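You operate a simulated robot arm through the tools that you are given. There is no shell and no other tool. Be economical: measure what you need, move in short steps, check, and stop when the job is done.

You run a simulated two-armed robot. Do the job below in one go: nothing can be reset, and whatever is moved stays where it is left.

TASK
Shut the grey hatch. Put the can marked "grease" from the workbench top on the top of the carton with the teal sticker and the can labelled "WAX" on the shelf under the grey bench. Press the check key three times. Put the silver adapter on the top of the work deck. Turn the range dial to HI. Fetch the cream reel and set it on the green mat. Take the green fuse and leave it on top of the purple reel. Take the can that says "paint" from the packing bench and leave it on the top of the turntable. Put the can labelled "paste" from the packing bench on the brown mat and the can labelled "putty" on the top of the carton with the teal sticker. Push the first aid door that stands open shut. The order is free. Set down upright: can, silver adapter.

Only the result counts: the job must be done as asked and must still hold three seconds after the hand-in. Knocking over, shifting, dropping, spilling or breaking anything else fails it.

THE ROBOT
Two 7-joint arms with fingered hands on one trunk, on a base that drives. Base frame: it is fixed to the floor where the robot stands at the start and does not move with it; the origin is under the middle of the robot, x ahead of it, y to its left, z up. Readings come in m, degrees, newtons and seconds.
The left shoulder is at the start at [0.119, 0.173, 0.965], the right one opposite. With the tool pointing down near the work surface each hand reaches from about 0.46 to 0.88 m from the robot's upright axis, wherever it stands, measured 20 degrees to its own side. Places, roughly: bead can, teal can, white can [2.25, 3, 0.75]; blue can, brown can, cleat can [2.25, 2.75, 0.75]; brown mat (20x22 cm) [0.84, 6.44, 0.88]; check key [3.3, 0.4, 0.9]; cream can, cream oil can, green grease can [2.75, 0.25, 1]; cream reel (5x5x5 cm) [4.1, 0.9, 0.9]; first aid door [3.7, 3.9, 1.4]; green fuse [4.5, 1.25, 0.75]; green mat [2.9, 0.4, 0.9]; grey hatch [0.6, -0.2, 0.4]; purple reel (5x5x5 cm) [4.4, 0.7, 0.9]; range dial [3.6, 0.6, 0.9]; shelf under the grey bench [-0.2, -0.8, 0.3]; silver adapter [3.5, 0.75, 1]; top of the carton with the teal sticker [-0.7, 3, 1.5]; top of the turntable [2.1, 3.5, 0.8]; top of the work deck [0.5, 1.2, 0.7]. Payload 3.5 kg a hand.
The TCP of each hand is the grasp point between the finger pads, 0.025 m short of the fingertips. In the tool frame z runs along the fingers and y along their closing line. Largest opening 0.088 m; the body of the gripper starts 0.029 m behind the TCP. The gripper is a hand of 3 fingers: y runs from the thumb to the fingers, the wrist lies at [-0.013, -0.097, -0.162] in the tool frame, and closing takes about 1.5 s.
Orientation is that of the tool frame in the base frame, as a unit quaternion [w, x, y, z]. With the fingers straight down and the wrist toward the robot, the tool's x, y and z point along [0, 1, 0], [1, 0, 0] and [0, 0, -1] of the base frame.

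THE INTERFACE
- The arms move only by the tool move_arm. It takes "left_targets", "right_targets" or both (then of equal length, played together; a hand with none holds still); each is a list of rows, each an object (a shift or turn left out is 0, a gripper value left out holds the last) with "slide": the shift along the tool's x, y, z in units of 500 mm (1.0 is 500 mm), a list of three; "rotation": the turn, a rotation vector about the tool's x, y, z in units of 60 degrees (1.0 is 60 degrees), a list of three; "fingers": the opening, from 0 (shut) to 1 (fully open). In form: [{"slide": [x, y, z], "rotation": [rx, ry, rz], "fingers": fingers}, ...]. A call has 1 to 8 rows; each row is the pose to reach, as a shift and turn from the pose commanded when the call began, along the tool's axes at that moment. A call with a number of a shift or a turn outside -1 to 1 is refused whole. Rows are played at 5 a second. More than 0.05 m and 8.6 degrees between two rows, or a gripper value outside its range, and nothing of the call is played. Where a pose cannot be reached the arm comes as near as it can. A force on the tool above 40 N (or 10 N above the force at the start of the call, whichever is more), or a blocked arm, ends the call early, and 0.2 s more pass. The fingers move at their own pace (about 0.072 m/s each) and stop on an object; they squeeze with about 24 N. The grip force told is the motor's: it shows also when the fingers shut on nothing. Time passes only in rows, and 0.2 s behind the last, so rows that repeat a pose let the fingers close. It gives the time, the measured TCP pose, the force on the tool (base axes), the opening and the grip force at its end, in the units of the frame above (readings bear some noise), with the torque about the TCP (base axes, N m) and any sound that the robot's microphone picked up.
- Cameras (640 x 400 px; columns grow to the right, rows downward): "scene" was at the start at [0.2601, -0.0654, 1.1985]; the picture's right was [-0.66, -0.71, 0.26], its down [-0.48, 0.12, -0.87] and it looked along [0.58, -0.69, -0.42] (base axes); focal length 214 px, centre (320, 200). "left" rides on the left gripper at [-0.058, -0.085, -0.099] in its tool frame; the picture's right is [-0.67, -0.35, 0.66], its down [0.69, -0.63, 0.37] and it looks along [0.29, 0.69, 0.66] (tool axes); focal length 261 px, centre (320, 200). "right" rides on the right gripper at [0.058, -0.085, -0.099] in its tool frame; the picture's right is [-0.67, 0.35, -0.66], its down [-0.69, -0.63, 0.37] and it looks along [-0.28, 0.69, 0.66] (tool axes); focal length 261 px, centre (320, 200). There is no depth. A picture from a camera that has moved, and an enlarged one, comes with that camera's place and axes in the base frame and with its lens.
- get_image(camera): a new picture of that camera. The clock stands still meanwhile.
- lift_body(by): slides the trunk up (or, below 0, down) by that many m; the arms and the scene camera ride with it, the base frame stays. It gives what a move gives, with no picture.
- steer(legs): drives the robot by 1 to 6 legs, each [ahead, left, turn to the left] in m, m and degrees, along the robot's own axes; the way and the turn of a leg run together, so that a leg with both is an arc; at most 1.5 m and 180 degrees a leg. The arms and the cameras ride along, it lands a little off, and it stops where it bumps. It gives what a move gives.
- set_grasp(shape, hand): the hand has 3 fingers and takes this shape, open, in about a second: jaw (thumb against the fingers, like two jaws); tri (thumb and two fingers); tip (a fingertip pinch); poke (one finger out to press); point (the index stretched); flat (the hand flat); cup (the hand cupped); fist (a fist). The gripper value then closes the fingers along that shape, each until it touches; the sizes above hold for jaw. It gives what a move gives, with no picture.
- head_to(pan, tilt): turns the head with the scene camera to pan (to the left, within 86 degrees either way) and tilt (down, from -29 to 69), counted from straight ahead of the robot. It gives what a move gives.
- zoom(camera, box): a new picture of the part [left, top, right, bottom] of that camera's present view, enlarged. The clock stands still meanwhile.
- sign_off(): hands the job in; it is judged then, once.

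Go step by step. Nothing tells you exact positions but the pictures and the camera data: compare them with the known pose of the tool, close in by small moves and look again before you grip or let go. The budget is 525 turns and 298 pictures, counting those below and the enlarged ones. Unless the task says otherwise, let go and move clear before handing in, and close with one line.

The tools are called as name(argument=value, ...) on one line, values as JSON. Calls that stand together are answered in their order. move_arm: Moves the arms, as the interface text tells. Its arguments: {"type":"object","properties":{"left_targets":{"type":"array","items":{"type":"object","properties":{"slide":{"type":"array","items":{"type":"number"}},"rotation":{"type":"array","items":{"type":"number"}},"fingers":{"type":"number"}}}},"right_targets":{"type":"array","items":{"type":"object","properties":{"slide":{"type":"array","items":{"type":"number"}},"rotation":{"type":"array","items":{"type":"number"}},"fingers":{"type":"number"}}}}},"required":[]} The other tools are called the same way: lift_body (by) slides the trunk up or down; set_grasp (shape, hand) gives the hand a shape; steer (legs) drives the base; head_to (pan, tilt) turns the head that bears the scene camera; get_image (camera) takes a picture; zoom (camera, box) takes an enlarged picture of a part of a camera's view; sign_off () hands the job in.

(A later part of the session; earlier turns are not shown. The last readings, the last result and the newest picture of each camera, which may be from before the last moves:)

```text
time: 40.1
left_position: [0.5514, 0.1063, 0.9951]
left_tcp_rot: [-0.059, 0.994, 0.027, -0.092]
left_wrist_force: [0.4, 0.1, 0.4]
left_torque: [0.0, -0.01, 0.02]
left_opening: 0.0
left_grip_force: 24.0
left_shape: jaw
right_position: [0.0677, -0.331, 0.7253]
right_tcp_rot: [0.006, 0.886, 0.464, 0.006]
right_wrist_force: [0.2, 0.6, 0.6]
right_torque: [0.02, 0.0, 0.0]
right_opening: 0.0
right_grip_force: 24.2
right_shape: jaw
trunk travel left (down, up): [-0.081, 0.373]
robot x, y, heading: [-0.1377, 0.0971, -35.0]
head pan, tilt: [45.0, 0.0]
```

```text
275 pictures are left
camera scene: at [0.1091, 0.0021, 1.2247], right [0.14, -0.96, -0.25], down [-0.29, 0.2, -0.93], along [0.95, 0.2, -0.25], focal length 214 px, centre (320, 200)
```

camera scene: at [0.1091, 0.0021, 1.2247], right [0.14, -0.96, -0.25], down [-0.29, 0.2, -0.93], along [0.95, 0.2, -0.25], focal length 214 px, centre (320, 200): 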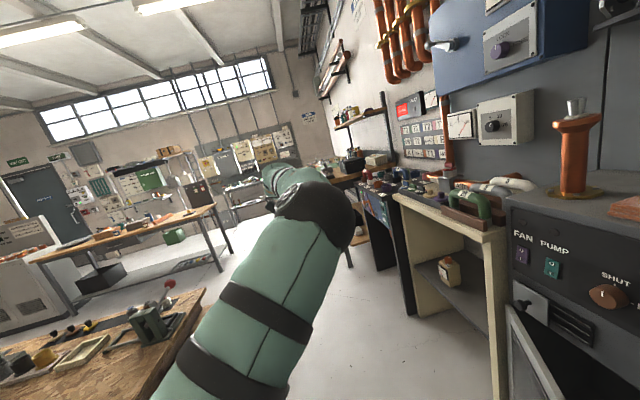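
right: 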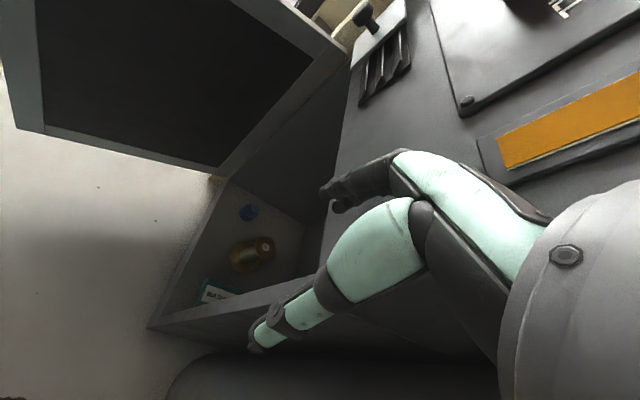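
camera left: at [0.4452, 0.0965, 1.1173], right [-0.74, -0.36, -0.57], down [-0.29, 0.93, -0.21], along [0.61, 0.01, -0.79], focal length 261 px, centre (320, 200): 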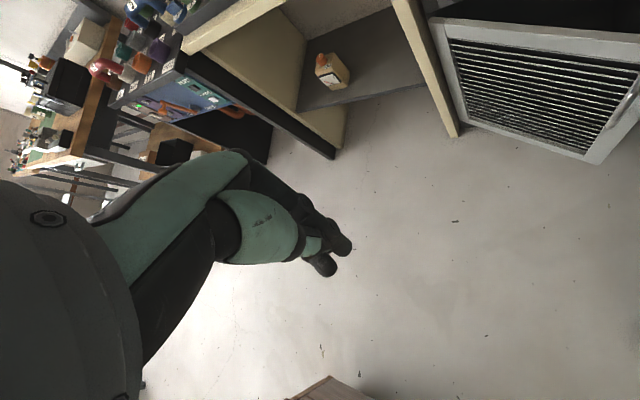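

move_arm(left_targets=[{"slide": [-0.01, 0.05, 0.06]}, {"slide": [-0.02, 0.1, 0.12]}, {"slide": [-0.03, 0.15, 0.18]}, {"slide": [-0.04, 0.2, 0.24]}, {"slide": [-0.05, 0.25, 0.3]}, {"slide": [-0.06, 0.29, 0.37]}, {"slide": [-0.08, 0.33, 0.44]}, {"slide": [-0.1, 0.38, 0.5]}])

head_to(pan=10, tilt=30)

get_image(camera="scene")

```text
time: 42.1
left_position: [0.4883, -0.0285, 0.7436]
left_tcp_rot: [-0.045, 0.992, 0.072, -0.092]
left_wrist_force: [0.4, 0.1, 0.6]
left_torque: [-0.05, -0.01, 0.02]
left_opening: 0.0
left_grip_force: 24.0
left_shape: jaw
right_position: [0.0679, -0.3324, 0.7263]
right_tcp_rot: [0.006, 0.886, 0.463, 0.006]
right_wrist_force: [-0.4, 0.0, 0.6]
right_torque: [-0.03, -0.03, 0.02]
right_opening: 0.0001
right_grip_force: 23.9
right_shape: jaw
trunk travel left (down, up): [-0.081, 0.373]
robot x, y, heading: [-0.1432, 0.0995, -35.0]
head pan, tilt: [45.0, 0.0]
stopped in row 8 (left hand): the arm was blocked; the commanded pose is now the measured one
```

```text
time: 43.1
left_position: [0.4895, -0.0283, 0.7444]
left_tcp_rot: [-0.045, 0.992, 0.07, -0.091]
left_wrist_force: [-0.9, 0.0, -0.3]
left_torque: [0.01, 0.01, -0.01]
left_opening: 0.0001
left_grip_force: 23.8
left_shape: jaw
right_position: [0.0679, -0.3315, 0.7253]
right_tcp_rot: [0.005, 0.886, 0.463, 0.006]
right_wrist_force: [0.6, 0.7, -0.7]
right_torque: [0.05, 0.0, 0.04]
right_opening: 0.0002
right_grip_force: 24.5
right_shape: jaw
trunk travel left (down, up): [-0.081, 0.373]
robot x, y, heading: [-0.1434, 0.1007, -35.0]
head pan, tilt: [10.0, 30.0]
```

```text
274 pictures are left
camera scene: at [0.0869, -0.041, 1.1705], right [-0.43, -0.9, -0.06], down [-0.68, 0.37, -0.63], along [0.59, -0.23, -0.77], focal length 214 px, centre (320, 200)
```

scene: 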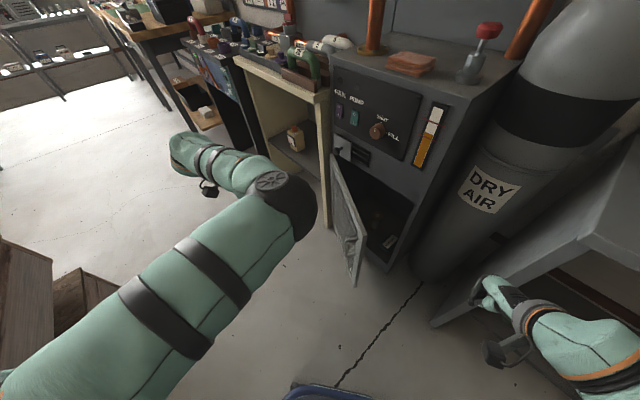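

move_arm(left_targets=[{"slide": [0, 0, -0.03], "rotation": [0, 0, 0.14]}, {"slide": [0, 0, -0.06], "rotation": [0, 0, 0.28]}, {"slide": [0, 0, -0.1], "rotation": [0, 0, 0.42]}, {"slide": [0, 0, -0.15], "rotation": [0, 0, 0.56]}, {"slide": [0, 0, -0.2], "rotation": [0, 0, 0.7]}, {"slide": [0, 0, -0.25], "rotation": [0, 0, 0.84]}, {"slide": [0, 0, -0.3], "rotation": [0, 0, 0.98]}])

get_image(camera="scene")

```text
time: 44.8
left_position: [0.5162, -0.0418, 0.8935]
left_tcp_rot: [0.006, 0.898, -0.428, -0.101]
left_wrist_force: [0.0, -0.1, 0.2]
left_torque: [-0.02, -0.03, 0.0]
left_opening: 0.0002
left_grip_force: 23.9
left_shape: jaw
right_position: [0.0687, -0.3306, 0.7258]
right_tcp_rot: [0.007, 0.886, 0.464, 0.006]
right_wrist_force: [-0.3, 0.1, -0.6]
right_torque: [0.0, -0.01, 0.03]
right_opening: 0.0002
right_grip_force: 24.0
right_shape: jaw
trunk travel left (down, up): [-0.081, 0.373]
robot x, y, heading: [-0.1392, 0.0998, -34.8]
head pan, tilt: [10.0, 30.0]
```

```text
273 pictures are left
camera scene: at [0.0868, -0.0407, 1.1705], right [-0.43, -0.9, -0.06], down [-0.68, 0.37, -0.63], along [0.59, -0.23, -0.77], focal length 214 px, centre (320, 200)
```

scene: 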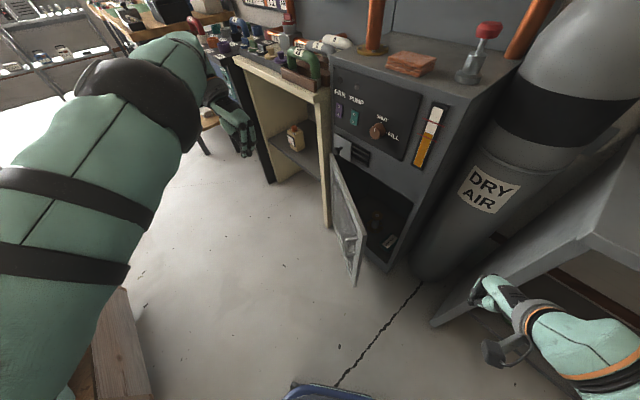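

move_arm(left_targets=[{"slide": [0.02, 0.08, 0]}, {"slide": [0.045, 0.16, 0]}, {"slide": [0.065, 0.24, 0]}, {"slide": [0.09, 0.32, 0]}, {"slide": [0.11, 0.38, 0]}])

move_arm(left_targets=[{"slide": [0, 0, 0], "rotation": [0, 0, -0.14]}, {"slide": [0, 0, 0], "rotation": [0, 0, -0.28]}, {"slide": [0, 0, 0], "rotation": [0, 0, -0.42]}, {"slide": [0, 0, 0], "rotation": [0, 0, -0.56]}, {"slide": [0, 0, 0.0], "rotation": [0, 0, -0.7]}, {"slide": [0, 0, 0], "rotation": [0, 0, -0.84]}, {"slide": [0, 0, 0], "rotation": [0, 0, -0.98]}])

get_image(camera="scene")

```text
time: 46.1
left_position: [0.4524, -0.1705, 0.9171]
left_tcp_rot: [0.042, 0.922, -0.373, -0.096]
left_wrist_force: [-0.4, 0.1, -1.1]
left_torque: [-0.01, -0.01, 0.03]
left_opening: 0.0
left_grip_force: 23.5
left_shape: jaw
right_position: [0.0684, -0.3313, 0.7251]
right_tcp_rot: [0.006, 0.886, 0.463, 0.006]
right_wrist_force: [0.4, 0.1, -0.2]
right_torque: [0.01, -0.01, 0.01]
right_opening: 0.0
right_grip_force: 24.8
right_shape: jaw
trunk travel left (down, up): [-0.081, 0.373]
robot x, y, heading: [-0.1387, 0.0953, -35.3]
head pan, tilt: [10.0, 30.0]
stopped in row 5 (left hand): the arm was blocked; the commanded pose is now the measured one
```

```text
time: 46.9
left_position: [0.5019, -0.1241, 0.941]
left_tcp_rot: [0.074, 0.984, -0.129, -0.099]
left_wrist_force: [-0.6, 0.2, 0.7]
left_torque: [0.04, -0.02, -0.01]
left_opening: 0.0
left_grip_force: 24.4
left_shape: jaw
right_position: [0.0686, -0.3311, 0.7259]
right_tcp_rot: [0.006, 0.886, 0.463, 0.005]
right_wrist_force: [0.8, -0.1, 0.1]
right_torque: [0.01, 0.02, 0.0]
right_opening: 0.0
right_grip_force: 23.7
right_shape: jaw
trunk travel left (down, up): [-0.081, 0.373]
robot x, y, heading: [-0.1407, 0.0958, -34.6]
head pan, tilt: [10.0, 30.0]
stopped in row 3 (left hand): the arm was blocked; the commanded pose is now the measured one
```

```text
272 pictures are left
camera scene: at [0.0871, -0.0407, 1.1704], right [-0.43, -0.9, -0.06], down [-0.68, 0.37, -0.63], along [0.59, -0.23, -0.77], focal length 214 px, centre (320, 200)
```

scene: 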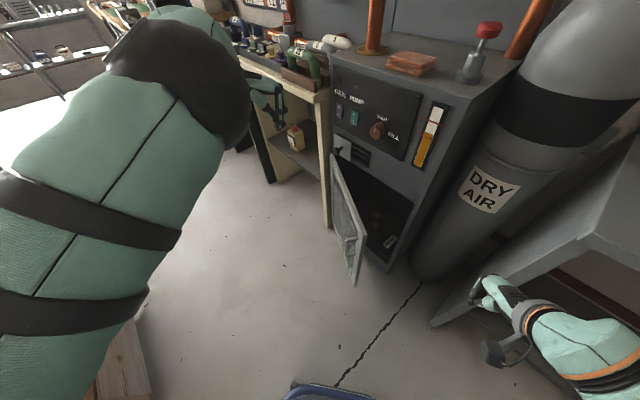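

move_arm(left_targets=[{"slide": [0, 0, 0.08]}, {"slide": [0, 0, 0.16]}, {"slide": [0, 0, 0.24]}, {"slide": [0, 0, 0.32]}, {"slide": [0, 0, 0.4]}, {"slide": [0, 0, 0.48]}, {"slide": [0, 0, 0.56]}])

get_image(camera="scene")

```text
time: 48.5
left_position: [0.4404, -0.16, 0.6706]
left_tcp_rot: [0.073, 0.984, -0.133, -0.098]
left_wrist_force: [-0.1, -0.3, -0.8]
left_torque: [0.0, -0.01, 0.0]
left_opening: 0.0001
left_grip_force: 24.2
left_shape: jaw
right_position: [0.07, -0.3302, 0.7258]
right_tcp_rot: [0.005, 0.886, 0.463, 0.006]
right_wrist_force: [0.0, -0.3, 0.1]
right_torque: [-0.01, 0.01, 0.01]
right_opening: 0.0001
right_grip_force: 23.9
right_shape: jaw
trunk travel left (down, up): [-0.081, 0.373]
robot x, y, heading: [-0.1404, 0.0968, -35.1]
head pan, tilt: [10.0, 30.0]
```

```text
271 pictures are left
camera scene: at [0.0872, -0.0413, 1.1703], right [-0.43, -0.9, -0.06], down [-0.68, 0.37, -0.63], along [0.59, -0.23, -0.77], focal length 214 px, centre (320, 200)
```

scene: 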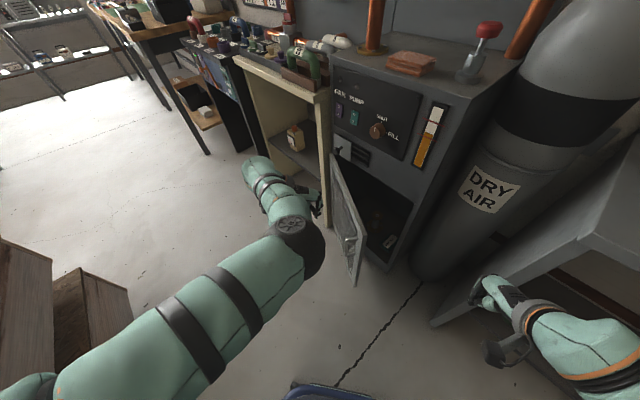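

move_arm(left_targets=[{"slide": [0.02, -0.02, 0.06]}, {"slide": [0.04, -0.03, 0.12]}, {"slide": [0.06, -0.04, 0.18]}, {"slide": [0.08, -0.04, 0.24]}])

get_image(camera="scene")

```text
time: 49.5
left_position: [0.4574, -0.1645, 0.5419]
left_tcp_rot: [0.073, 0.984, -0.131, -0.099]
left_wrist_force: [-0.7, 0.7, 0.3]
left_torque: [-0.01, 0.03, 0.02]
left_opening: 0.0002
left_grip_force: 24.2
left_shape: jaw
right_position: [0.0689, -0.3311, 0.7247]
right_tcp_rot: [0.006, 0.886, 0.463, 0.006]
right_wrist_force: [0.0, 0.1, -0.1]
right_torque: [-0.04, -0.02, 0.0]
right_opening: 0.0003
right_grip_force: 23.9
right_shape: jaw
trunk travel left (down, up): [-0.081, 0.373]
robot x, y, heading: [-0.1354, 0.0995, -35.2]
head pan, tilt: [10.0, 30.0]
```

```text
270 pictures are left
camera scene: at [0.0876, -0.0407, 1.1703], right [-0.43, -0.9, -0.06], down [-0.68, 0.37, -0.63], along [0.59, -0.23, -0.77], focal length 214 px, centre (320, 200)
```

scene: 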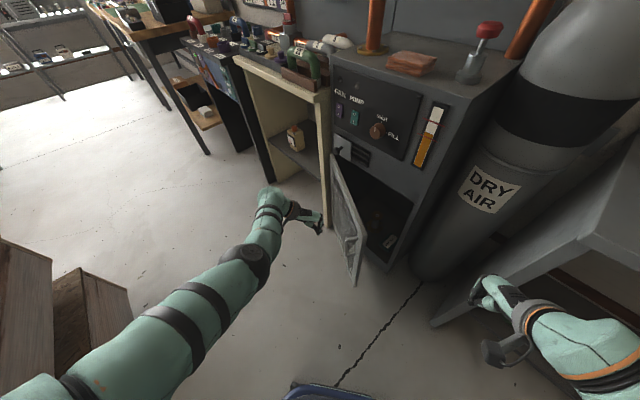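

move_arm(left_targets=[{"slide": [0.0, 0.09, 0]}, {"slide": [0.02, 0.18, 0]}, {"slide": [0.04, 0.26, 0]}, {"slide": [0.065, 0.34, 0]}, {"slide": [0.09, 0.42, 0]}, {"slide": [0.12, 0.5, 0]}])

get_image(camera="scene")

```text
time: 50.9
left_position: [0.3857, -0.3085, 0.603]
left_tcp_rot: [0.074, 0.984, -0.131, -0.097]
left_wrist_force: [0.2, 0.4, 0.0]
left_torque: [0.0, -0.01, 0.01]
left_opening: 0.0
left_grip_force: 23.9
left_shape: jaw
left hand out of reach, approached as far as the arm can: row 2, 3, 4, 5, 6
right_position: [0.0686, -0.3315, 0.725]
right_tcp_rot: [0.007, 0.886, 0.463, 0.006]
right_wrist_force: [-0.1, -0.2, -1.6]
right_torque: [0.03, -0.01, -0.01]
right_opening: 0.0
right_grip_force: 23.7
right_shape: jaw
trunk travel left (down, up): [-0.081, 0.373]
robot x, y, heading: [-0.1392, 0.0954, -35.1]
head pan, tilt: [10.0, 30.0]
```

```text
269 pictures are left
camera scene: at [0.0866, -0.0412, 1.1705], right [-0.43, -0.9, -0.06], down [-0.68, 0.37, -0.63], along [0.59, -0.23, -0.77], focal length 214 px, centre (320, 200)
```

scene: 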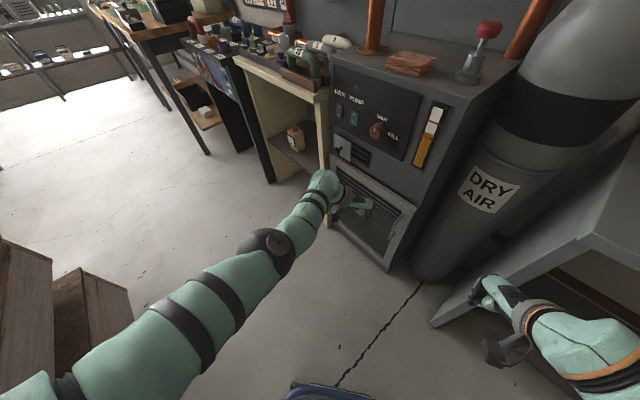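

move_arm(left_targets=[{"slide": [0.02, -0.08, 0.03]}, {"slide": [0.05, -0.14, 0.09]}, {"slide": [0.08, -0.16, 0.15]}])

steer(legs=[[0.1, -0.1, 0]])

get_image(camera="scene")

```text
time: 51.7
left_position: [0.4102, -0.2343, 0.5325]
left_tcp_rot: [0.073, 0.984, -0.131, -0.098]
left_wrist_force: [-0.3, 0.2, -0.7]
left_torque: [-0.03, 0.01, 0.02]
left_opening: 0.0
left_grip_force: 23.9
left_shape: jaw
left hand out of reach, approached as far as the arm can: row 2, 3
right_position: [0.0685, -0.3295, 0.7249]
right_tcp_rot: [0.005, 0.887, 0.462, 0.006]
right_wrist_force: [-0.4, -0.6, 0.6]
right_torque: [-0.02, 0.0, 0.03]
right_opening: 0.0
right_grip_force: 23.6
right_shape: jaw
trunk travel left (down, up): [-0.081, 0.373]
robot x, y, heading: [-0.1389, 0.0973, -34.9]
head pan, tilt: [10.0, 30.0]
```

```text
time: 53.0
left_position: [0.4328, -0.3744, 0.5317]
left_tcp_rot: [0.073, 0.984, -0.131, -0.098]
left_wrist_force: [-0.4, -0.4, 0.3]
left_torque: [-0.01, 0.0, 0.02]
left_opening: 0.0002
left_grip_force: 23.9
left_shape: jaw
right_position: [0.0928, -0.4706, 0.7232]
right_tcp_rot: [0.005, 0.886, 0.463, 0.006]
right_wrist_force: [0.6, 0.3, 0.1]
right_torque: [-0.03, 0.0, -0.02]
right_opening: 0.0
right_grip_force: 24.1
right_shape: jaw
trunk travel left (down, up): [-0.081, 0.373]
robot x, y, heading: [-0.1147, -0.0416, -34.7]
head pan, tilt: [10.0, 30.0]
```

```text
268 pictures are left
camera scene: at [0.1113, -0.1812, 1.1703], right [-0.43, -0.9, -0.06], down [-0.68, 0.37, -0.63], along [0.59, -0.23, -0.77], focal length 214 px, centre (320, 200)
```

scene: 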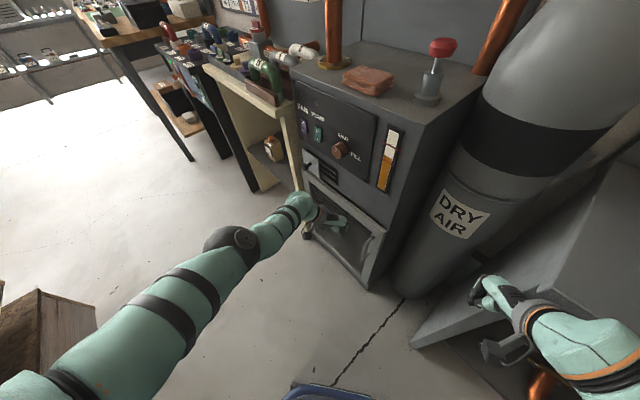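

move_arm(right_targets=[{"slide": [0, 0, -0.08]}, {"slide": [0, 0, -0.16]}, {"slide": [0, 0, -0.24]}, {"slide": [0, 0, -0.3]}])

steer(legs=[[0.04, -0.06, 0]])

zoom(camera="scene", box=[200, 80, 460, 320])

```text
time: 54.0
left_position: [0.4334, -0.373, 0.5324]
left_tcp_rot: [0.073, 0.984, -0.131, -0.098]
left_wrist_force: [1.2, 0.5, 0.4]
left_torque: [0.01, 0.0, 0.01]
left_opening: 0.0
left_grip_force: 24.1
left_shape: jaw
right_position: [0.1057, -0.4828, 0.8808]
right_tcp_rot: [0.004, 0.886, 0.464, 0.005]
right_wrist_force: [-0.6, -0.5, -0.2]
right_torque: [0.04, -0.04, -0.03]
right_opening: 0.0001
right_grip_force: 24.1
right_shape: jaw
right hand out of reach, approached as far as the arm can: row 1, 2, 3, 4
trunk travel left (down, up): [-0.081, 0.373]
robot x, y, heading: [-0.1147, -0.0416, -34.9]
head pan, tilt: [10.0, 30.0]
```

```text
time: 55.0
left_position: [0.4329, -0.407, 0.5283]
left_tcp_rot: [0.067, 0.983, -0.138, -0.097]
left_wrist_force: [0.2, 6.7, -0.8]
left_torque: [-0.33, 0.07, 0.12]
left_opening: 0.0
left_grip_force: 24.1
left_shape: jaw
right_position: [0.1066, -0.5227, 0.8804]
right_tcp_rot: [0.005, 0.886, 0.464, 0.006]
right_wrist_force: [0.8, -0.3, -0.3]
right_torque: [0.0, 0.01, 0.04]
right_opening: 0.0001
right_grip_force: 24.4
right_shape: jaw
trunk travel left (down, up): [-0.081, 0.373]
robot x, y, heading: [-0.1185, -0.0818, -34.6]
head pan, tilt: [10.0, 30.0]
stopped in leg 1: the force on the tool passed its limit at 128 N (the readings are from after the stop); the commanded pose is now the measured one
```

```text
1.67 times, centred on (330, 200) of scene
camera zoom: at [0.1103, -0.2207, 1.1706], right [-0.43, -0.9, -0.06], down [-0.68, 0.37, -0.63], along [0.59, -0.23, -0.77], focal length 358 px, centre (303, 200)
```

zoom: 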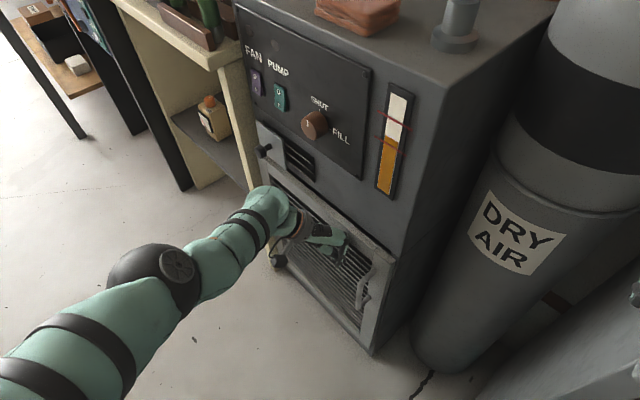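

The hatch hit its frame. I back off and check that it is shut.

steer(legs=[[-0.06, 0.12, 0]])

zoom(camera="scene", box=[200, 80, 460, 320])

```text
time: 56.3
left_position: [0.4524, -0.2753, 0.5278]
left_tcp_rot: [0.067, 0.983, -0.138, -0.099]
left_wrist_force: [0.2, -0.9, -0.2]
left_torque: [0.0, 0.04, -0.02]
left_opening: 0.0003
left_grip_force: 23.9
left_shape: jaw
right_position: [0.127, -0.3896, 0.8817]
right_tcp_rot: [0.005, 0.886, 0.464, 0.005]
right_wrist_force: [0.8, -0.1, 0.0]
right_torque: [0.02, 0.02, -0.02]
right_opening: 0.0003
right_grip_force: 24.0
right_shape: jaw
trunk travel left (down, up): [-0.081, 0.373]
robot x, y, heading: [-0.0918, 0.0479, -35.2]
head pan, tilt: [10.0, 30.0]
```

```text
1.67 times, centred on (330, 200) of scene
camera zoom: at [0.1308, -0.0877, 1.1705], right [-0.43, -0.9, -0.06], down [-0.68, 0.37, -0.63], along [0.59, -0.23, -0.77], focal length 358 px, centre (303, 200)
```

zoom: 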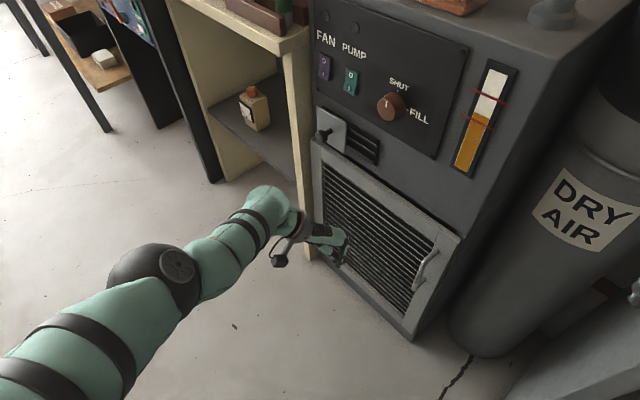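

The hatch is shut. Next I bring the left hand back to a neutral pose and look at the grey bench for the WAX can and at the other cans.

move_arm(left_targets=[{"slide": [0, -0.02, -0.06], "rotation": [0, 0, -0.13]}, {"slide": [0, -0.04, -0.12], "rotation": [0, 0, -0.26]}, {"slide": [0, -0.06, -0.18], "rotation": [0, 0, -0.39]}, {"slide": [0, -0.08, -0.24], "rotation": [0, 0, -0.52]}, {"slide": [0, -0.1, -0.3], "rotation": [0, 0, -0.65]}, {"slide": [0, -0.12, -0.36], "rotation": [0, 0, -0.78]}, {"slide": [0, -0.12, -0.4], "rotation": [0, 0, -0.91]}, {"slide": [0, -0.12, -0.45], "rotation": [0, 0, -0.98]}])

head_to(pan=-55, tilt=25)

get_image(camera="scene")

```text
time: 58.1
left_position: [0.6365, -0.2821, 0.7101]
left_tcp_rot: [0.01, 0.924, 0.363, -0.119]
left_wrist_force: [-0.1, -0.1, -0.2]
left_torque: [0.01, -0.03, 0.01]
left_opening: 0.0
left_grip_force: 24.3
left_shape: jaw
left hand out of reach, approached as far as the arm can: row 1, 2, 3, 4, 5, 6, 7, 8
right_position: [0.1251, -0.3904, 0.8799]
right_tcp_rot: [0.005, 0.886, 0.464, 0.006]
right_wrist_force: [-0.2, -0.6, -0.1]
right_torque: [0.01, 0.01, 0.03]
right_opening: 0.0
right_grip_force: 24.6
right_shape: jaw
trunk travel left (down, up): [-0.081, 0.373]
robot x, y, heading: [-0.0945, 0.0499, -34.8]
head pan, tilt: [10.0, 30.0]
```

```text
time: 59.4
left_position: [0.6364, -0.2831, 0.7097]
left_tcp_rot: [0.01, 0.925, 0.362, -0.12]
left_wrist_force: [0.3, 0.0, -0.6]
left_torque: [0.04, 0.03, 0.0]
left_opening: 0.0
left_grip_force: 24.3
left_shape: jaw
right_position: [0.1267, -0.3911, 0.8791]
right_tcp_rot: [0.005, 0.886, 0.464, 0.005]
right_wrist_force: [-0.1, 0.0, 0.2]
right_torque: [0.0, 0.0, 0.0]
right_opening: 0.0001
right_grip_force: 24.3
right_shape: jaw
trunk travel left (down, up): [-0.081, 0.373]
robot x, y, heading: [-0.0971, 0.0488, -34.8]
head pan, tilt: [-55.0, 25.0]
```

```text
265 pictures are left
camera scene: at [0.053, -0.1457, 1.1908], right [-0.96, -0.03, 0.29], down [-0.25, 0.6, -0.76], along [-0.15, -0.8, -0.58], focal length 214 px, centre (320, 200)
```

scene: 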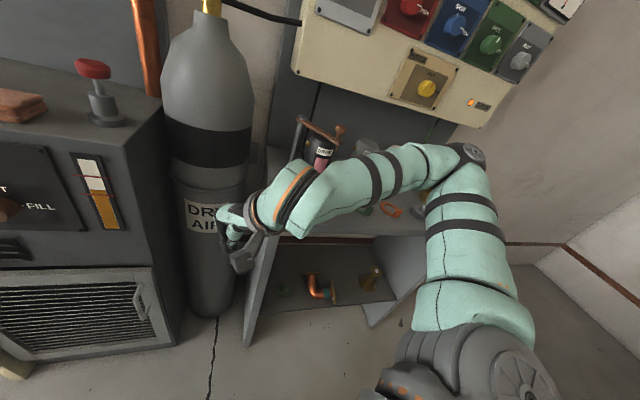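

move_arm(left_targets=[{"slide": [-0.015, -0.07, -0.04]}, {"slide": [-0.03, -0.14, -0.08]}, {"slide": [-0.045, -0.21, -0.12]}, {"slide": [-0.06, -0.28, -0.16]}, {"slide": [-0.08, -0.35, -0.2]}])

head_to(pan=30, tilt=10)

steer(legs=[[0, 0, 35]])

get_image(camera="scene")

```text
time: 60.6
left_position: [0.6576, -0.275, 0.8185]
left_tcp_rot: [0.011, 0.925, 0.362, -0.119]
left_wrist_force: [-0.3, 0.4, 0.7]
left_torque: [-0.02, -0.03, 0.0]
left_opening: 0.0
left_grip_force: 24.0
left_shape: jaw
left hand out of reach, approached as far as the arm can: row 1, 2, 3, 4, 5
right_position: [0.1259, -0.3915, 0.8801]
right_tcp_rot: [0.005, 0.886, 0.464, 0.005]
right_wrist_force: [0.4, 0.0, 0.0]
right_torque: [-0.01, -0.02, -0.01]
right_opening: 0.0001
right_grip_force: 24.0
right_shape: jaw
trunk travel left (down, up): [-0.081, 0.373]
robot x, y, heading: [-0.096, 0.0482, -34.8]
head pan, tilt: [-55.0, 25.0]
```

```text
time: 62.2
left_position: [0.6571, -0.2761, 0.8161]
left_tcp_rot: [0.009, 0.924, 0.362, -0.119]
left_wrist_force: [-0.3, -0.3, 0.4]
left_torque: [-0.01, 0.01, 0.01]
left_opening: 0.0001
left_grip_force: 24.0
left_shape: jaw
right_position: [0.1262, -0.3911, 0.8793]
right_tcp_rot: [0.005, 0.886, 0.463, 0.005]
right_wrist_force: [-0.4, 0.4, 0.0]
right_torque: [-0.02, 0.04, -0.02]
right_opening: 0.0001
right_grip_force: 23.7
right_shape: jaw
trunk travel left (down, up): [-0.081, 0.373]
robot x, y, heading: [-0.0951, 0.0527, -35.0]
head pan, tilt: [30.0, 10.0]
```

```text
time: 64.3
left_position: [0.7087, 0.2128, 0.8152]
left_tcp_rot: [0.045, 0.773, 0.623, -0.111]
left_wrist_force: [0.4, 0.7, -0.4]
left_torque: [-0.01, -0.01, -0.01]
left_opening: 0.0
left_grip_force: 23.5
left_shape: jaw
right_position: [0.3384, -0.1863, 0.8801]
right_tcp_rot: [0.003, 0.706, 0.708, 0.007]
right_wrist_force: [-0.2, -0.9, 0.4]
right_torque: [-0.01, -0.01, 0.03]
right_opening: 0.0001
right_grip_force: 24.1
right_shape: jaw
trunk travel left (down, up): [-0.081, 0.373]
robot x, y, heading: [-0.0964, 0.0497, 0.0]
head pan, tilt: [30.0, 10.0]
```

```text
264 pictures are left
camera scene: at [0.1728, 0.0963, 1.2037], right [0.47, -0.87, -0.18], down [-0.49, -0.09, -0.87], along [0.74, 0.49, -0.47], focal length 214 px, centre (320, 200)
```

scene: 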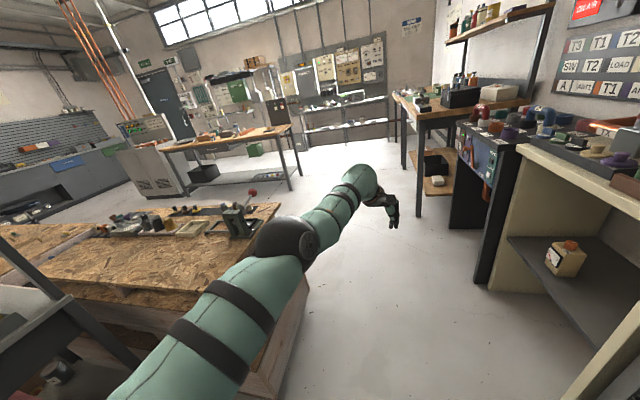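

move_arm(left_targets=[{"slide": [0.01, -0.07, -0.03], "rotation": [-0.03, 0.07, -0.067]}, {"slide": [0.02, -0.14, -0.06], "rotation": [-0.06, 0.14, -0.134]}, {"slide": [0.03, -0.21, -0.09], "rotation": [-0.09, 0.211, -0.203]}, {"slide": [0.04, -0.28, -0.12], "rotation": [-0.09, 0.211, -0.203]}, {"slide": [0.05, -0.36, -0.15], "rotation": [-0.09, 0.211, -0.203]}])

head_to(pan=0, tilt=10)

get_image(camera="scene")

```text
time: 65.5
left_position: [0.7213, 0.3038, 0.9314]
left_tcp_rot: [0.0, 0.708, 0.706, 0.0]
left_wrist_force: [0.3, 0.0, -0.2]
left_torque: [-0.02, -0.03, -0.01]
left_opening: 0.0
left_grip_force: 23.9
left_shape: jaw
left hand out of reach, approached as far as the arm can: row 1, 2, 3, 4, 5
right_position: [0.3377, -0.1846, 0.8802]
right_tcp_rot: [0.003, 0.707, 0.707, 0.009]
right_wrist_force: [-0.3, -0.2, -0.5]
right_torque: [0.02, -0.04, -0.01]
right_opening: 0.0
right_grip_force: 23.9
right_shape: jaw
trunk travel left (down, up): [-0.081, 0.373]
robot x, y, heading: [-0.0966, 0.0455, 0.1]
head pan, tilt: [30.0, 10.0]
```

```text
time: 66.5
left_position: [0.7228, 0.3028, 0.93]
left_tcp_rot: [0.0, 0.708, 0.706, 0.0]
left_wrist_force: [0.1, 0.1, -0.3]
left_torque: [0.03, -0.01, 0.0]
left_opening: 0.0
left_grip_force: 23.8
left_shape: jaw
right_position: [0.3375, -0.1844, 0.8806]
right_tcp_rot: [0.003, 0.706, 0.709, 0.007]
right_wrist_force: [0.0, 0.3, 0.1]
right_torque: [0.01, 0.02, 0.02]
right_opening: 0.0001
right_grip_force: 24.0
right_shape: jaw
trunk travel left (down, up): [-0.081, 0.373]
robot x, y, heading: [-0.0948, 0.0495, 0.1]
head pan, tilt: [0.0, 10.0]
```

```text
263 pictures are left
camera scene: at [0.1843, 0.0498, 1.1993], right [0.0, -1.0, 0.0], down [-0.51, 0.0, -0.86], along [0.86, 0.0, -0.51], focal length 214 px, centre (320, 200)
```

scene: 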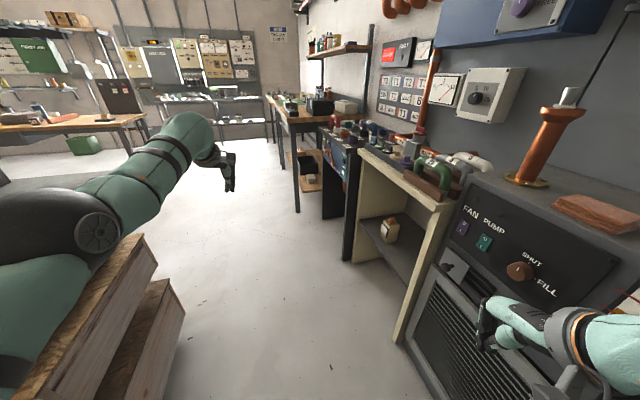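

move_arm(left_targets=[{"slide": [0.0, 0.0, 0.09]}, {"slide": [0, 0, 0.18]}, {"slide": [0, 0, 0.27]}, {"slide": [0, 0, 0.36]}, {"slide": [0, 0, 0.4]}])

get_image(camera="scene")

```text
time: 67.7
left_position: [0.7234, 0.3039, 0.7283]
left_tcp_rot: [0.001, 0.707, 0.707, 0.0]
left_wrist_force: [0.3, -0.3, 0.9]
left_torque: [-0.03, 0.03, -0.02]
left_opening: 0.0
left_grip_force: 24.0
left_shape: jaw
left hand out of reach, approached as far as the arm can: row 1, 2, 3
right_position: [0.3377, -0.1847, 0.8804]
right_tcp_rot: [0.003, 0.705, 0.709, 0.007]
right_wrist_force: [-0.1, -0.4, 0.2]
right_torque: [-0.02, -0.01, 0.02]
right_opening: 0.0001
right_grip_force: 24.3
right_shape: jaw
trunk travel left (down, up): [-0.081, 0.373]
robot x, y, heading: [-0.0947, 0.0478, -0.0]
head pan, tilt: [0.0, 10.0]
```

```text
262 pictures are left
camera scene: at [0.1846, 0.0498, 1.1992], right [0.0, -1.0, 0.0], down [-0.51, 0.0, -0.86], along [0.86, 0.0, -0.51], focal length 214 px, centre (320, 200)
```

scene: 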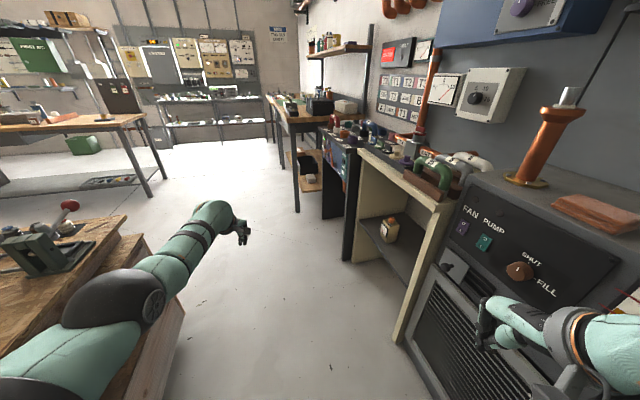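

move_arm(left_targets=[{"slide": [-0.02, -0.08, -0.03]}, {"slide": [-0.04, -0.16, -0.06]}, {"slide": [-0.06, -0.24, -0.09]}, {"slide": [-0.08, -0.32, -0.12]}, {"slide": [-0.1, -0.4, -0.15]}, {"slide": [-0.13, -0.48, -0.18]}, {"slide": [-0.16, -0.56, -0.2]}])

get_image(camera="scene")

```text
time: 69.2
left_position: [0.7265, 0.1928, 0.843]
left_tcp_rot: [0.001, 0.707, 0.707, 0.001]
left_wrist_force: [-0.2, -0.8, 0.2]
left_torque: [0.06, 0.0, -0.04]
left_opening: 0.0
left_grip_force: 24.3
left_shape: jaw
left hand out of reach, approached as far as the arm can: row 1, 2, 3, 4, 5, 6, 7
right_position: [0.338, -0.1871, 0.8809]
right_tcp_rot: [0.003, 0.707, 0.707, 0.007]
right_wrist_force: [0.2, -0.6, 0.0]
right_torque: [0.0, -0.02, 0.02]
right_opening: 0.0
right_grip_force: 23.7
right_shape: jaw
trunk travel left (down, up): [-0.081, 0.373]
robot x, y, heading: [-0.0927, 0.0513, -0.2]
head pan, tilt: [0.0, 10.0]
```

```text
261 pictures are left
camera scene: at [0.1834, 0.048, 1.1996], right [0.0, -1.0, 0.0], down [-0.51, 0.0, -0.86], along [0.86, 0.0, -0.51], focal length 214 px, centre (320, 200)
```

scene: 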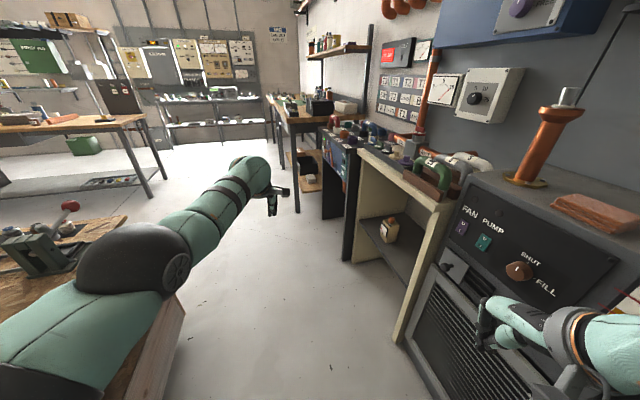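

move_arm(left_targets=[{"slide": [0.0, 0.0, 0.09]}, {"slide": [0, 0, 0.18]}, {"slide": [0, 0, 0.27]}, {"slide": [0, 0, 0.36]}])

get_image(camera="scene")

```text
time: 70.2
left_position: [0.7083, 0.2091, 0.6695]
left_tcp_rot: [0.002, 0.708, 0.707, 0.0]
left_wrist_force: [-0.6, -0.7, 0.2]
left_torque: [-0.01, 0.02, 0.0]
left_opening: 0.0001
left_grip_force: 24.3
left_shape: jaw
left hand out of reach, approached as far as the arm can: row 3, 4
right_position: [0.3372, -0.1851, 0.8796]
right_tcp_rot: [0.002, 0.706, 0.709, 0.006]
right_wrist_force: [-0.3, -0.2, -0.4]
right_torque: [0.02, 0.0, -0.01]
right_opening: 0.0
right_grip_force: 23.6
right_shape: jaw
trunk travel left (down, up): [-0.081, 0.373]
robot x, y, heading: [-0.0954, 0.0485, 0.1]
head pan, tilt: [0.0, 10.0]
```

```text
260 pictures are left
camera scene: at [0.1847, 0.0497, 1.1992], right [0.0, -1.0, 0.0], down [-0.51, 0.0, -0.86], along [0.86, 0.0, -0.51], focal length 214 px, centre (320, 200)
```

scene: 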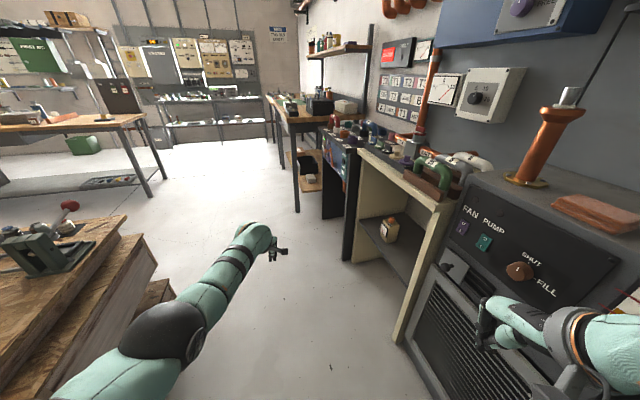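

The left arm is straight with its elbow against its stop. I roll the hand clockwise while it is straight, then retract so the elbow bends outward.

move_arm(left_targets=[{"slide": [0, 0, -0.04], "rotation": [0, 0, 0.14]}, {"slide": [0, 0, -0.08], "rotation": [0, 0, 0.28]}, {"slide": [0, 0, -0.12], "rotation": [0, 0, 0.42]}, {"slide": [0, 0, -0.16], "rotation": [0, 0, 0.56]}, {"slide": [0, 0, -0.2], "rotation": [0, 0, 0.7]}, {"slide": [0, 0, -0.24], "rotation": [0, 0, 0.84]}, {"slide": [0, 0, -0.28], "rotation": [0, 0, 0.98]}])

move_arm(left_targets=[{"slide": [0, 0, -0.04], "rotation": [0, 0, 0.14]}, {"slide": [0, 0, -0.08], "rotation": [0, 0, 0.28]}, {"slide": [0, 0, -0.12], "rotation": [0, 0, 0.42]}, {"slide": [0, 0, -0.16], "rotation": [0, 0, 0.56]}, {"slide": [0, 0, -0.2], "rotation": [0, 0, 0.7]}, {"slide": [0, 0, -0.24], "rotation": [0, 0, 0.84]}])

get_image(camera="scene")

```text
time: 71.8
left_position: [0.675, 0.2184, 0.8084]
left_tcp_rot: [0.0, 0.964, 0.268, 0.001]
left_wrist_force: [0.2, 0.5, -0.2]
left_torque: [0.04, -0.01, 0.03]
left_opening: 0.0002
left_grip_force: 23.5
left_shape: jaw
left hand out of reach, approached as far as the arm can: row 5, 6, 7
right_position: [0.3379, -0.1847, 0.8802]
right_tcp_rot: [0.003, 0.706, 0.709, 0.007]
right_wrist_force: [0.8, 0.4, 1.1]
right_torque: [0.01, -0.01, 0.02]
right_opening: 0.0
right_grip_force: 23.5
right_shape: jaw
trunk travel left (down, up): [-0.081, 0.373]
robot x, y, heading: [-0.095, 0.0511, -0.1]
head pan, tilt: [0.0, 10.0]
```

```text
time: 73.2
left_position: [0.6061, 0.2518, 0.8782]
left_tcp_rot: [0.0, 0.997, -0.071, 0.001]
left_wrist_force: [0.4, -0.6, 0.2]
left_torque: [-0.01, 0.03, 0.0]
left_opening: 0.0003
left_grip_force: 24.2
left_shape: jaw
left hand out of reach, approached as far as the arm can: row 1, 2, 3, 4, 5, 6
right_position: [0.3382, -0.185, 0.8789]
right_tcp_rot: [0.003, 0.706, 0.708, 0.006]
right_wrist_force: [-0.2, 0.3, 0.5]
right_torque: [0.01, 0.02, -0.02]
right_opening: 0.0001
right_grip_force: 24.5
right_shape: jaw
trunk travel left (down, up): [-0.081, 0.373]
robot x, y, heading: [-0.0975, 0.046, 0.0]
head pan, tilt: [0.0, 10.0]
```

```text
259 pictures are left
camera scene: at [0.1846, 0.0493, 1.1992], right [0.0, -1.0, 0.0], down [-0.51, 0.0, -0.86], along [0.86, 0.0, -0.51], focal length 214 px, centre (320, 200)
```

scene: 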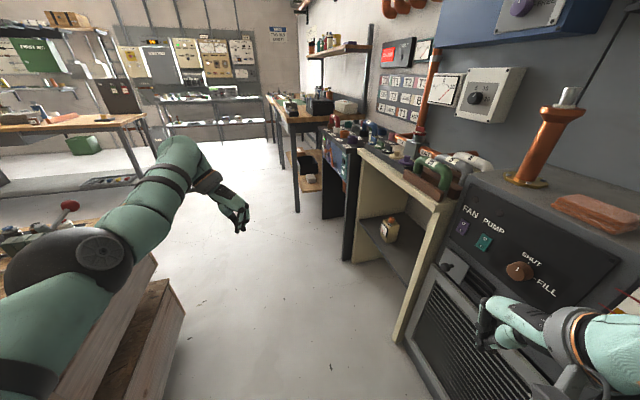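

move_arm(left_targets=[{"slide": [-0.06, 0.05, 0]}, {"slide": [-0.12, 0.1, 0]}, {"slide": [-0.18, 0.15, 0]}, {"slide": [-0.24, 0.2, 0]}, {"slide": [-0.3, 0.25, 0]}, {"slide": [-0.36, 0.3, 0]}])

get_image(camera="scene")

```text
time: 74.7
left_position: [0.6046, 0.2516, 0.8777]
left_tcp_rot: [0.0, 0.998, -0.069, 0.001]
left_wrist_force: [-0.7, 0.7, -0.3]
left_torque: [-0.01, 0.01, 0.02]
left_opening: 0.0
left_grip_force: 24.3
left_shape: jaw
left hand out of reach, approached as far as the arm can: row 1, 2, 3, 4, 5, 6
right_position: [0.3377, -0.1861, 0.8803]
right_tcp_rot: [0.003, 0.706, 0.708, 0.007]
right_wrist_force: [0.0, 0.3, -0.5]
right_torque: [-0.01, 0.04, -0.01]
right_opening: 0.0002
right_grip_force: 24.2
right_shape: jaw
trunk travel left (down, up): [-0.081, 0.373]
robot x, y, heading: [-0.098, 0.0483, -0.3]
head pan, tilt: [0.0, 10.0]
```

```text
258 pictures are left
camera scene: at [0.1844, 0.0496, 1.1993], right [0.0, -1.0, 0.0], down [-0.51, 0.0, -0.86], along [0.86, 0.0, -0.51], focal length 214 px, centre (320, 200)
```

scene: 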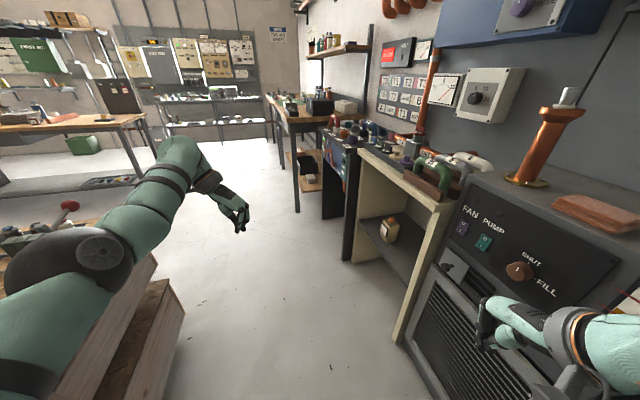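

move_arm(left_targets=[{"slide": [0, -0.05, 0], "rotation": [0, 0.13, 0]}, {"slide": [-0.01, -0.1, 0], "rotation": [0, 0.26, 0]}, {"slide": [-0.02, -0.15, -0.02], "rotation": [0, 0.39, 0]}, {"slide": [-0.03, -0.2, -0.04], "rotation": [0, 0.52, 0]}, {"slide": [-0.04, -0.25, -0.06], "rotation": [0, 0.65, 0]}, {"slide": [-0.04, -0.25, -0.08], "rotation": [0, 0.78, 0]}, {"slide": [-0.04, -0.25, -0.1], "rotation": [0, 0.91, 0]}])

get_image(camera="scene")

```text
time: 76.2
left_position: [0.6027, 0.3802, 0.9336]
left_tcp_rot: [0.032, 0.885, -0.062, 0.46]
left_wrist_force: [0.4, -0.6, -0.3]
left_torque: [0.03, 0.02, 0.0]
left_opening: 0.0
left_grip_force: 23.9
left_shape: jaw
right_position: [0.337, -0.1855, 0.8791]
right_tcp_rot: [0.002, 0.706, 0.708, 0.006]
right_wrist_force: [0.9, 0.3, 0.1]
right_torque: [0.01, -0.01, 0.02]
right_opening: 0.0
right_grip_force: 24.4
right_shape: jaw
trunk travel left (down, up): [-0.081, 0.373]
robot x, y, heading: [-0.0921, 0.0486, 0.1]
head pan, tilt: [0.0, 10.0]
```

```text
257 pictures are left
camera scene: at [0.1842, 0.0498, 1.1993], right [0.0, -1.0, 0.0], down [-0.51, 0.0, -0.86], along [0.86, 0.0, -0.51], focal length 214 px, centre (320, 200)
```

scene: 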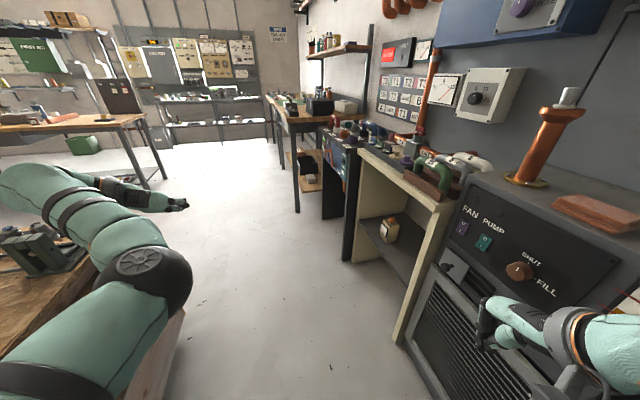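

move_arm(left_targets=[{"slide": [0.05, 0.0, -0.06], "rotation": [0, 0.08, 0]}, {"slide": [0.1, 0.01, -0.12], "rotation": [0, 0.16, 0]}, {"slide": [0.15, 0.02, -0.18], "rotation": [0, 0.24, 0]}, {"slide": [0.2, 0.05, -0.24], "rotation": [0, 0.32, 0]}, {"slide": [0.25, 0.09, -0.3], "rotation": [0, 0.4, 0]}, {"slide": [0.3, 0.13, -0.36], "rotation": [0, 0.48, 0]}, {"slide": [0.35, 0.17, -0.42], "rotation": [0, 0.55, 0]}, {"slide": [0.39, 0.22, -0.48], "rotation": [0, 0.55, 0]}])

get_image(camera="scene")

```text
time: 78.2
left_position: [0.5003, 0.3212, 1.234]
left_tcp_rot: [0.047, 0.714, -0.011, 0.699]
left_wrist_force: [-0.6, 0.4, -0.8]
left_torque: [0.02, 0.01, 0.02]
left_opening: 0.0001
left_grip_force: 24.3
left_shape: jaw
right_position: [0.3383, -0.1838, 0.8802]
right_tcp_rot: [0.003, 0.706, 0.708, 0.007]
right_wrist_force: [0.4, -0.3, 0.3]
right_torque: [0.01, 0.01, 0.01]
right_opening: 0.0002
right_grip_force: 23.9
right_shape: jaw
trunk travel left (down, up): [-0.081, 0.373]
robot x, y, heading: [-0.0966, 0.0501, 0.3]
head pan, tilt: [0.0, 10.0]
stopped in row 8 (left hand): the arm was blocked; the commanded pose is now the measured one
```

```text
256 pictures are left
camera scene: at [0.1849, 0.0501, 1.199], right [0.0, -1.0, 0.0], down [-0.51, 0.0, -0.86], along [0.86, 0.0, -0.51], focal length 214 px, centre (320, 200)
```

scene: 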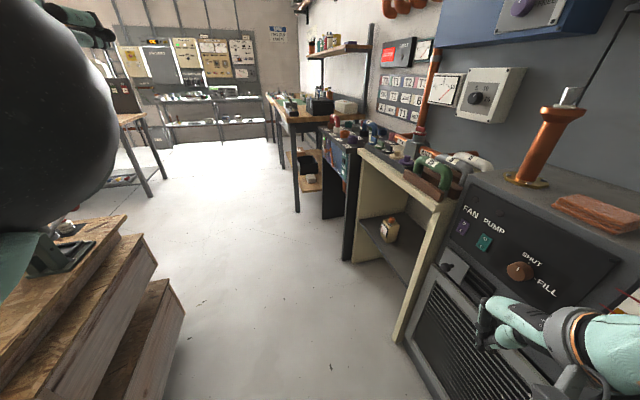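

move_arm(left_targets=[{"slide": [0, 0.07, 0.03]}, {"slide": [0, 0.14, 0.06]}, {"slide": [0, 0.21, 0.09]}, {"slide": [0, 0.28, 0.12]}, {"slide": [0, 0.35, 0.15]}, {"slide": [0, 0.42, 0.18]}, {"slide": [0, 0.49, 0.2]}, {"slide": [0, 0.56, 0.2]}])

get_image(camera="scene")

```text
time: 78.9
left_position: [0.4643, 0.3328, 1.3296]
left_tcp_rot: [0.073, 0.635, 0.071, 0.766]
left_wrist_force: [-0.1, -0.5, 0.4]
left_torque: [-0.03, -0.01, 0.0]
left_opening: 0.0
left_grip_force: 23.8
left_shape: jaw
right_position: [0.3383, -0.1853, 0.8801]
right_tcp_rot: [0.003, 0.706, 0.708, 0.008]
right_wrist_force: [0.0, -0.5, 0.0]
right_torque: [0.0, 0.0, 0.0]
right_opening: 0.0
right_grip_force: 23.5
right_shape: jaw
trunk travel left (down, up): [-0.081, 0.373]
robot x, y, heading: [-0.0948, 0.0481, 0.3]
head pan, tilt: [0.0, 10.0]
stopped in row 3 (left hand): the arm was blocked; the commanded pose is now the measured one
```

```text
255 pictures are left
camera scene: at [0.1836, 0.05, 1.1995], right [0.0, -1.0, 0.0], down [-0.51, 0.0, -0.86], along [0.86, 0.0, -0.51], focal length 214 px, centre (320, 200)
```

scene: 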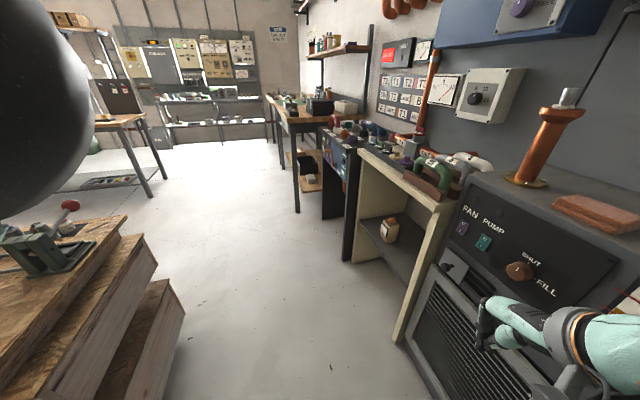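

head_to(pan=40, tilt=-25)

get_image(camera="scene")

get_image(camera="left")

```text
time: 80.0
left_position: [0.4656, 0.3322, 1.3297]
left_tcp_rot: [0.073, 0.635, 0.07, 0.766]
left_wrist_force: [0.0, -0.8, 0.2]
left_torque: [0.01, 0.01, 0.01]
left_opening: 0.0
left_grip_force: 23.8
left_shape: jaw
right_position: [0.3373, -0.1855, 0.8799]
right_tcp_rot: [0.003, 0.706, 0.708, 0.006]
right_wrist_force: [0.9, 0.5, 0.7]
right_torque: [0.02, -0.01, -0.04]
right_opening: 0.0
right_grip_force: 23.7
right_shape: jaw
trunk travel left (down, up): [-0.081, 0.373]
robot x, y, heading: [-0.0913, 0.0499, -0.2]
head pan, tilt: [40.0, -25.0]
```

```text
254 pictures are left
camera scene: at [0.1669, 0.0954, 1.2612], right [0.6, -0.77, -0.23], down [-0.02, 0.27, -0.96], along [0.8, 0.58, 0.15], focal length 214 px, centre (320, 200)
```

scene: 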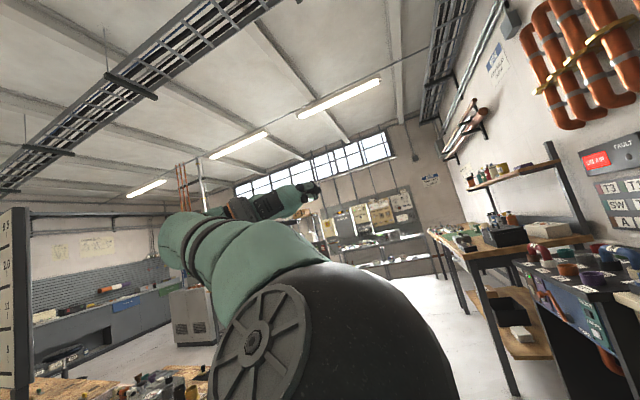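

```text
253 pictures are left
camera left: at [0.381, 0.4019, 1.2395], right [0.77, 0.22, -0.59], down [0.25, 0.76, 0.6], along [0.58, -0.61, 0.53], focal length 261 px, centre (320, 200)
```

left: 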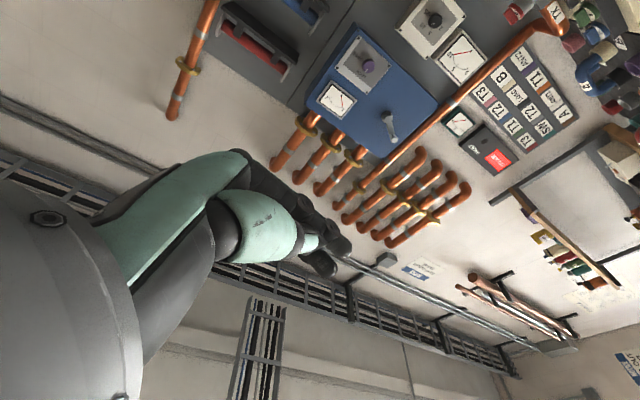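

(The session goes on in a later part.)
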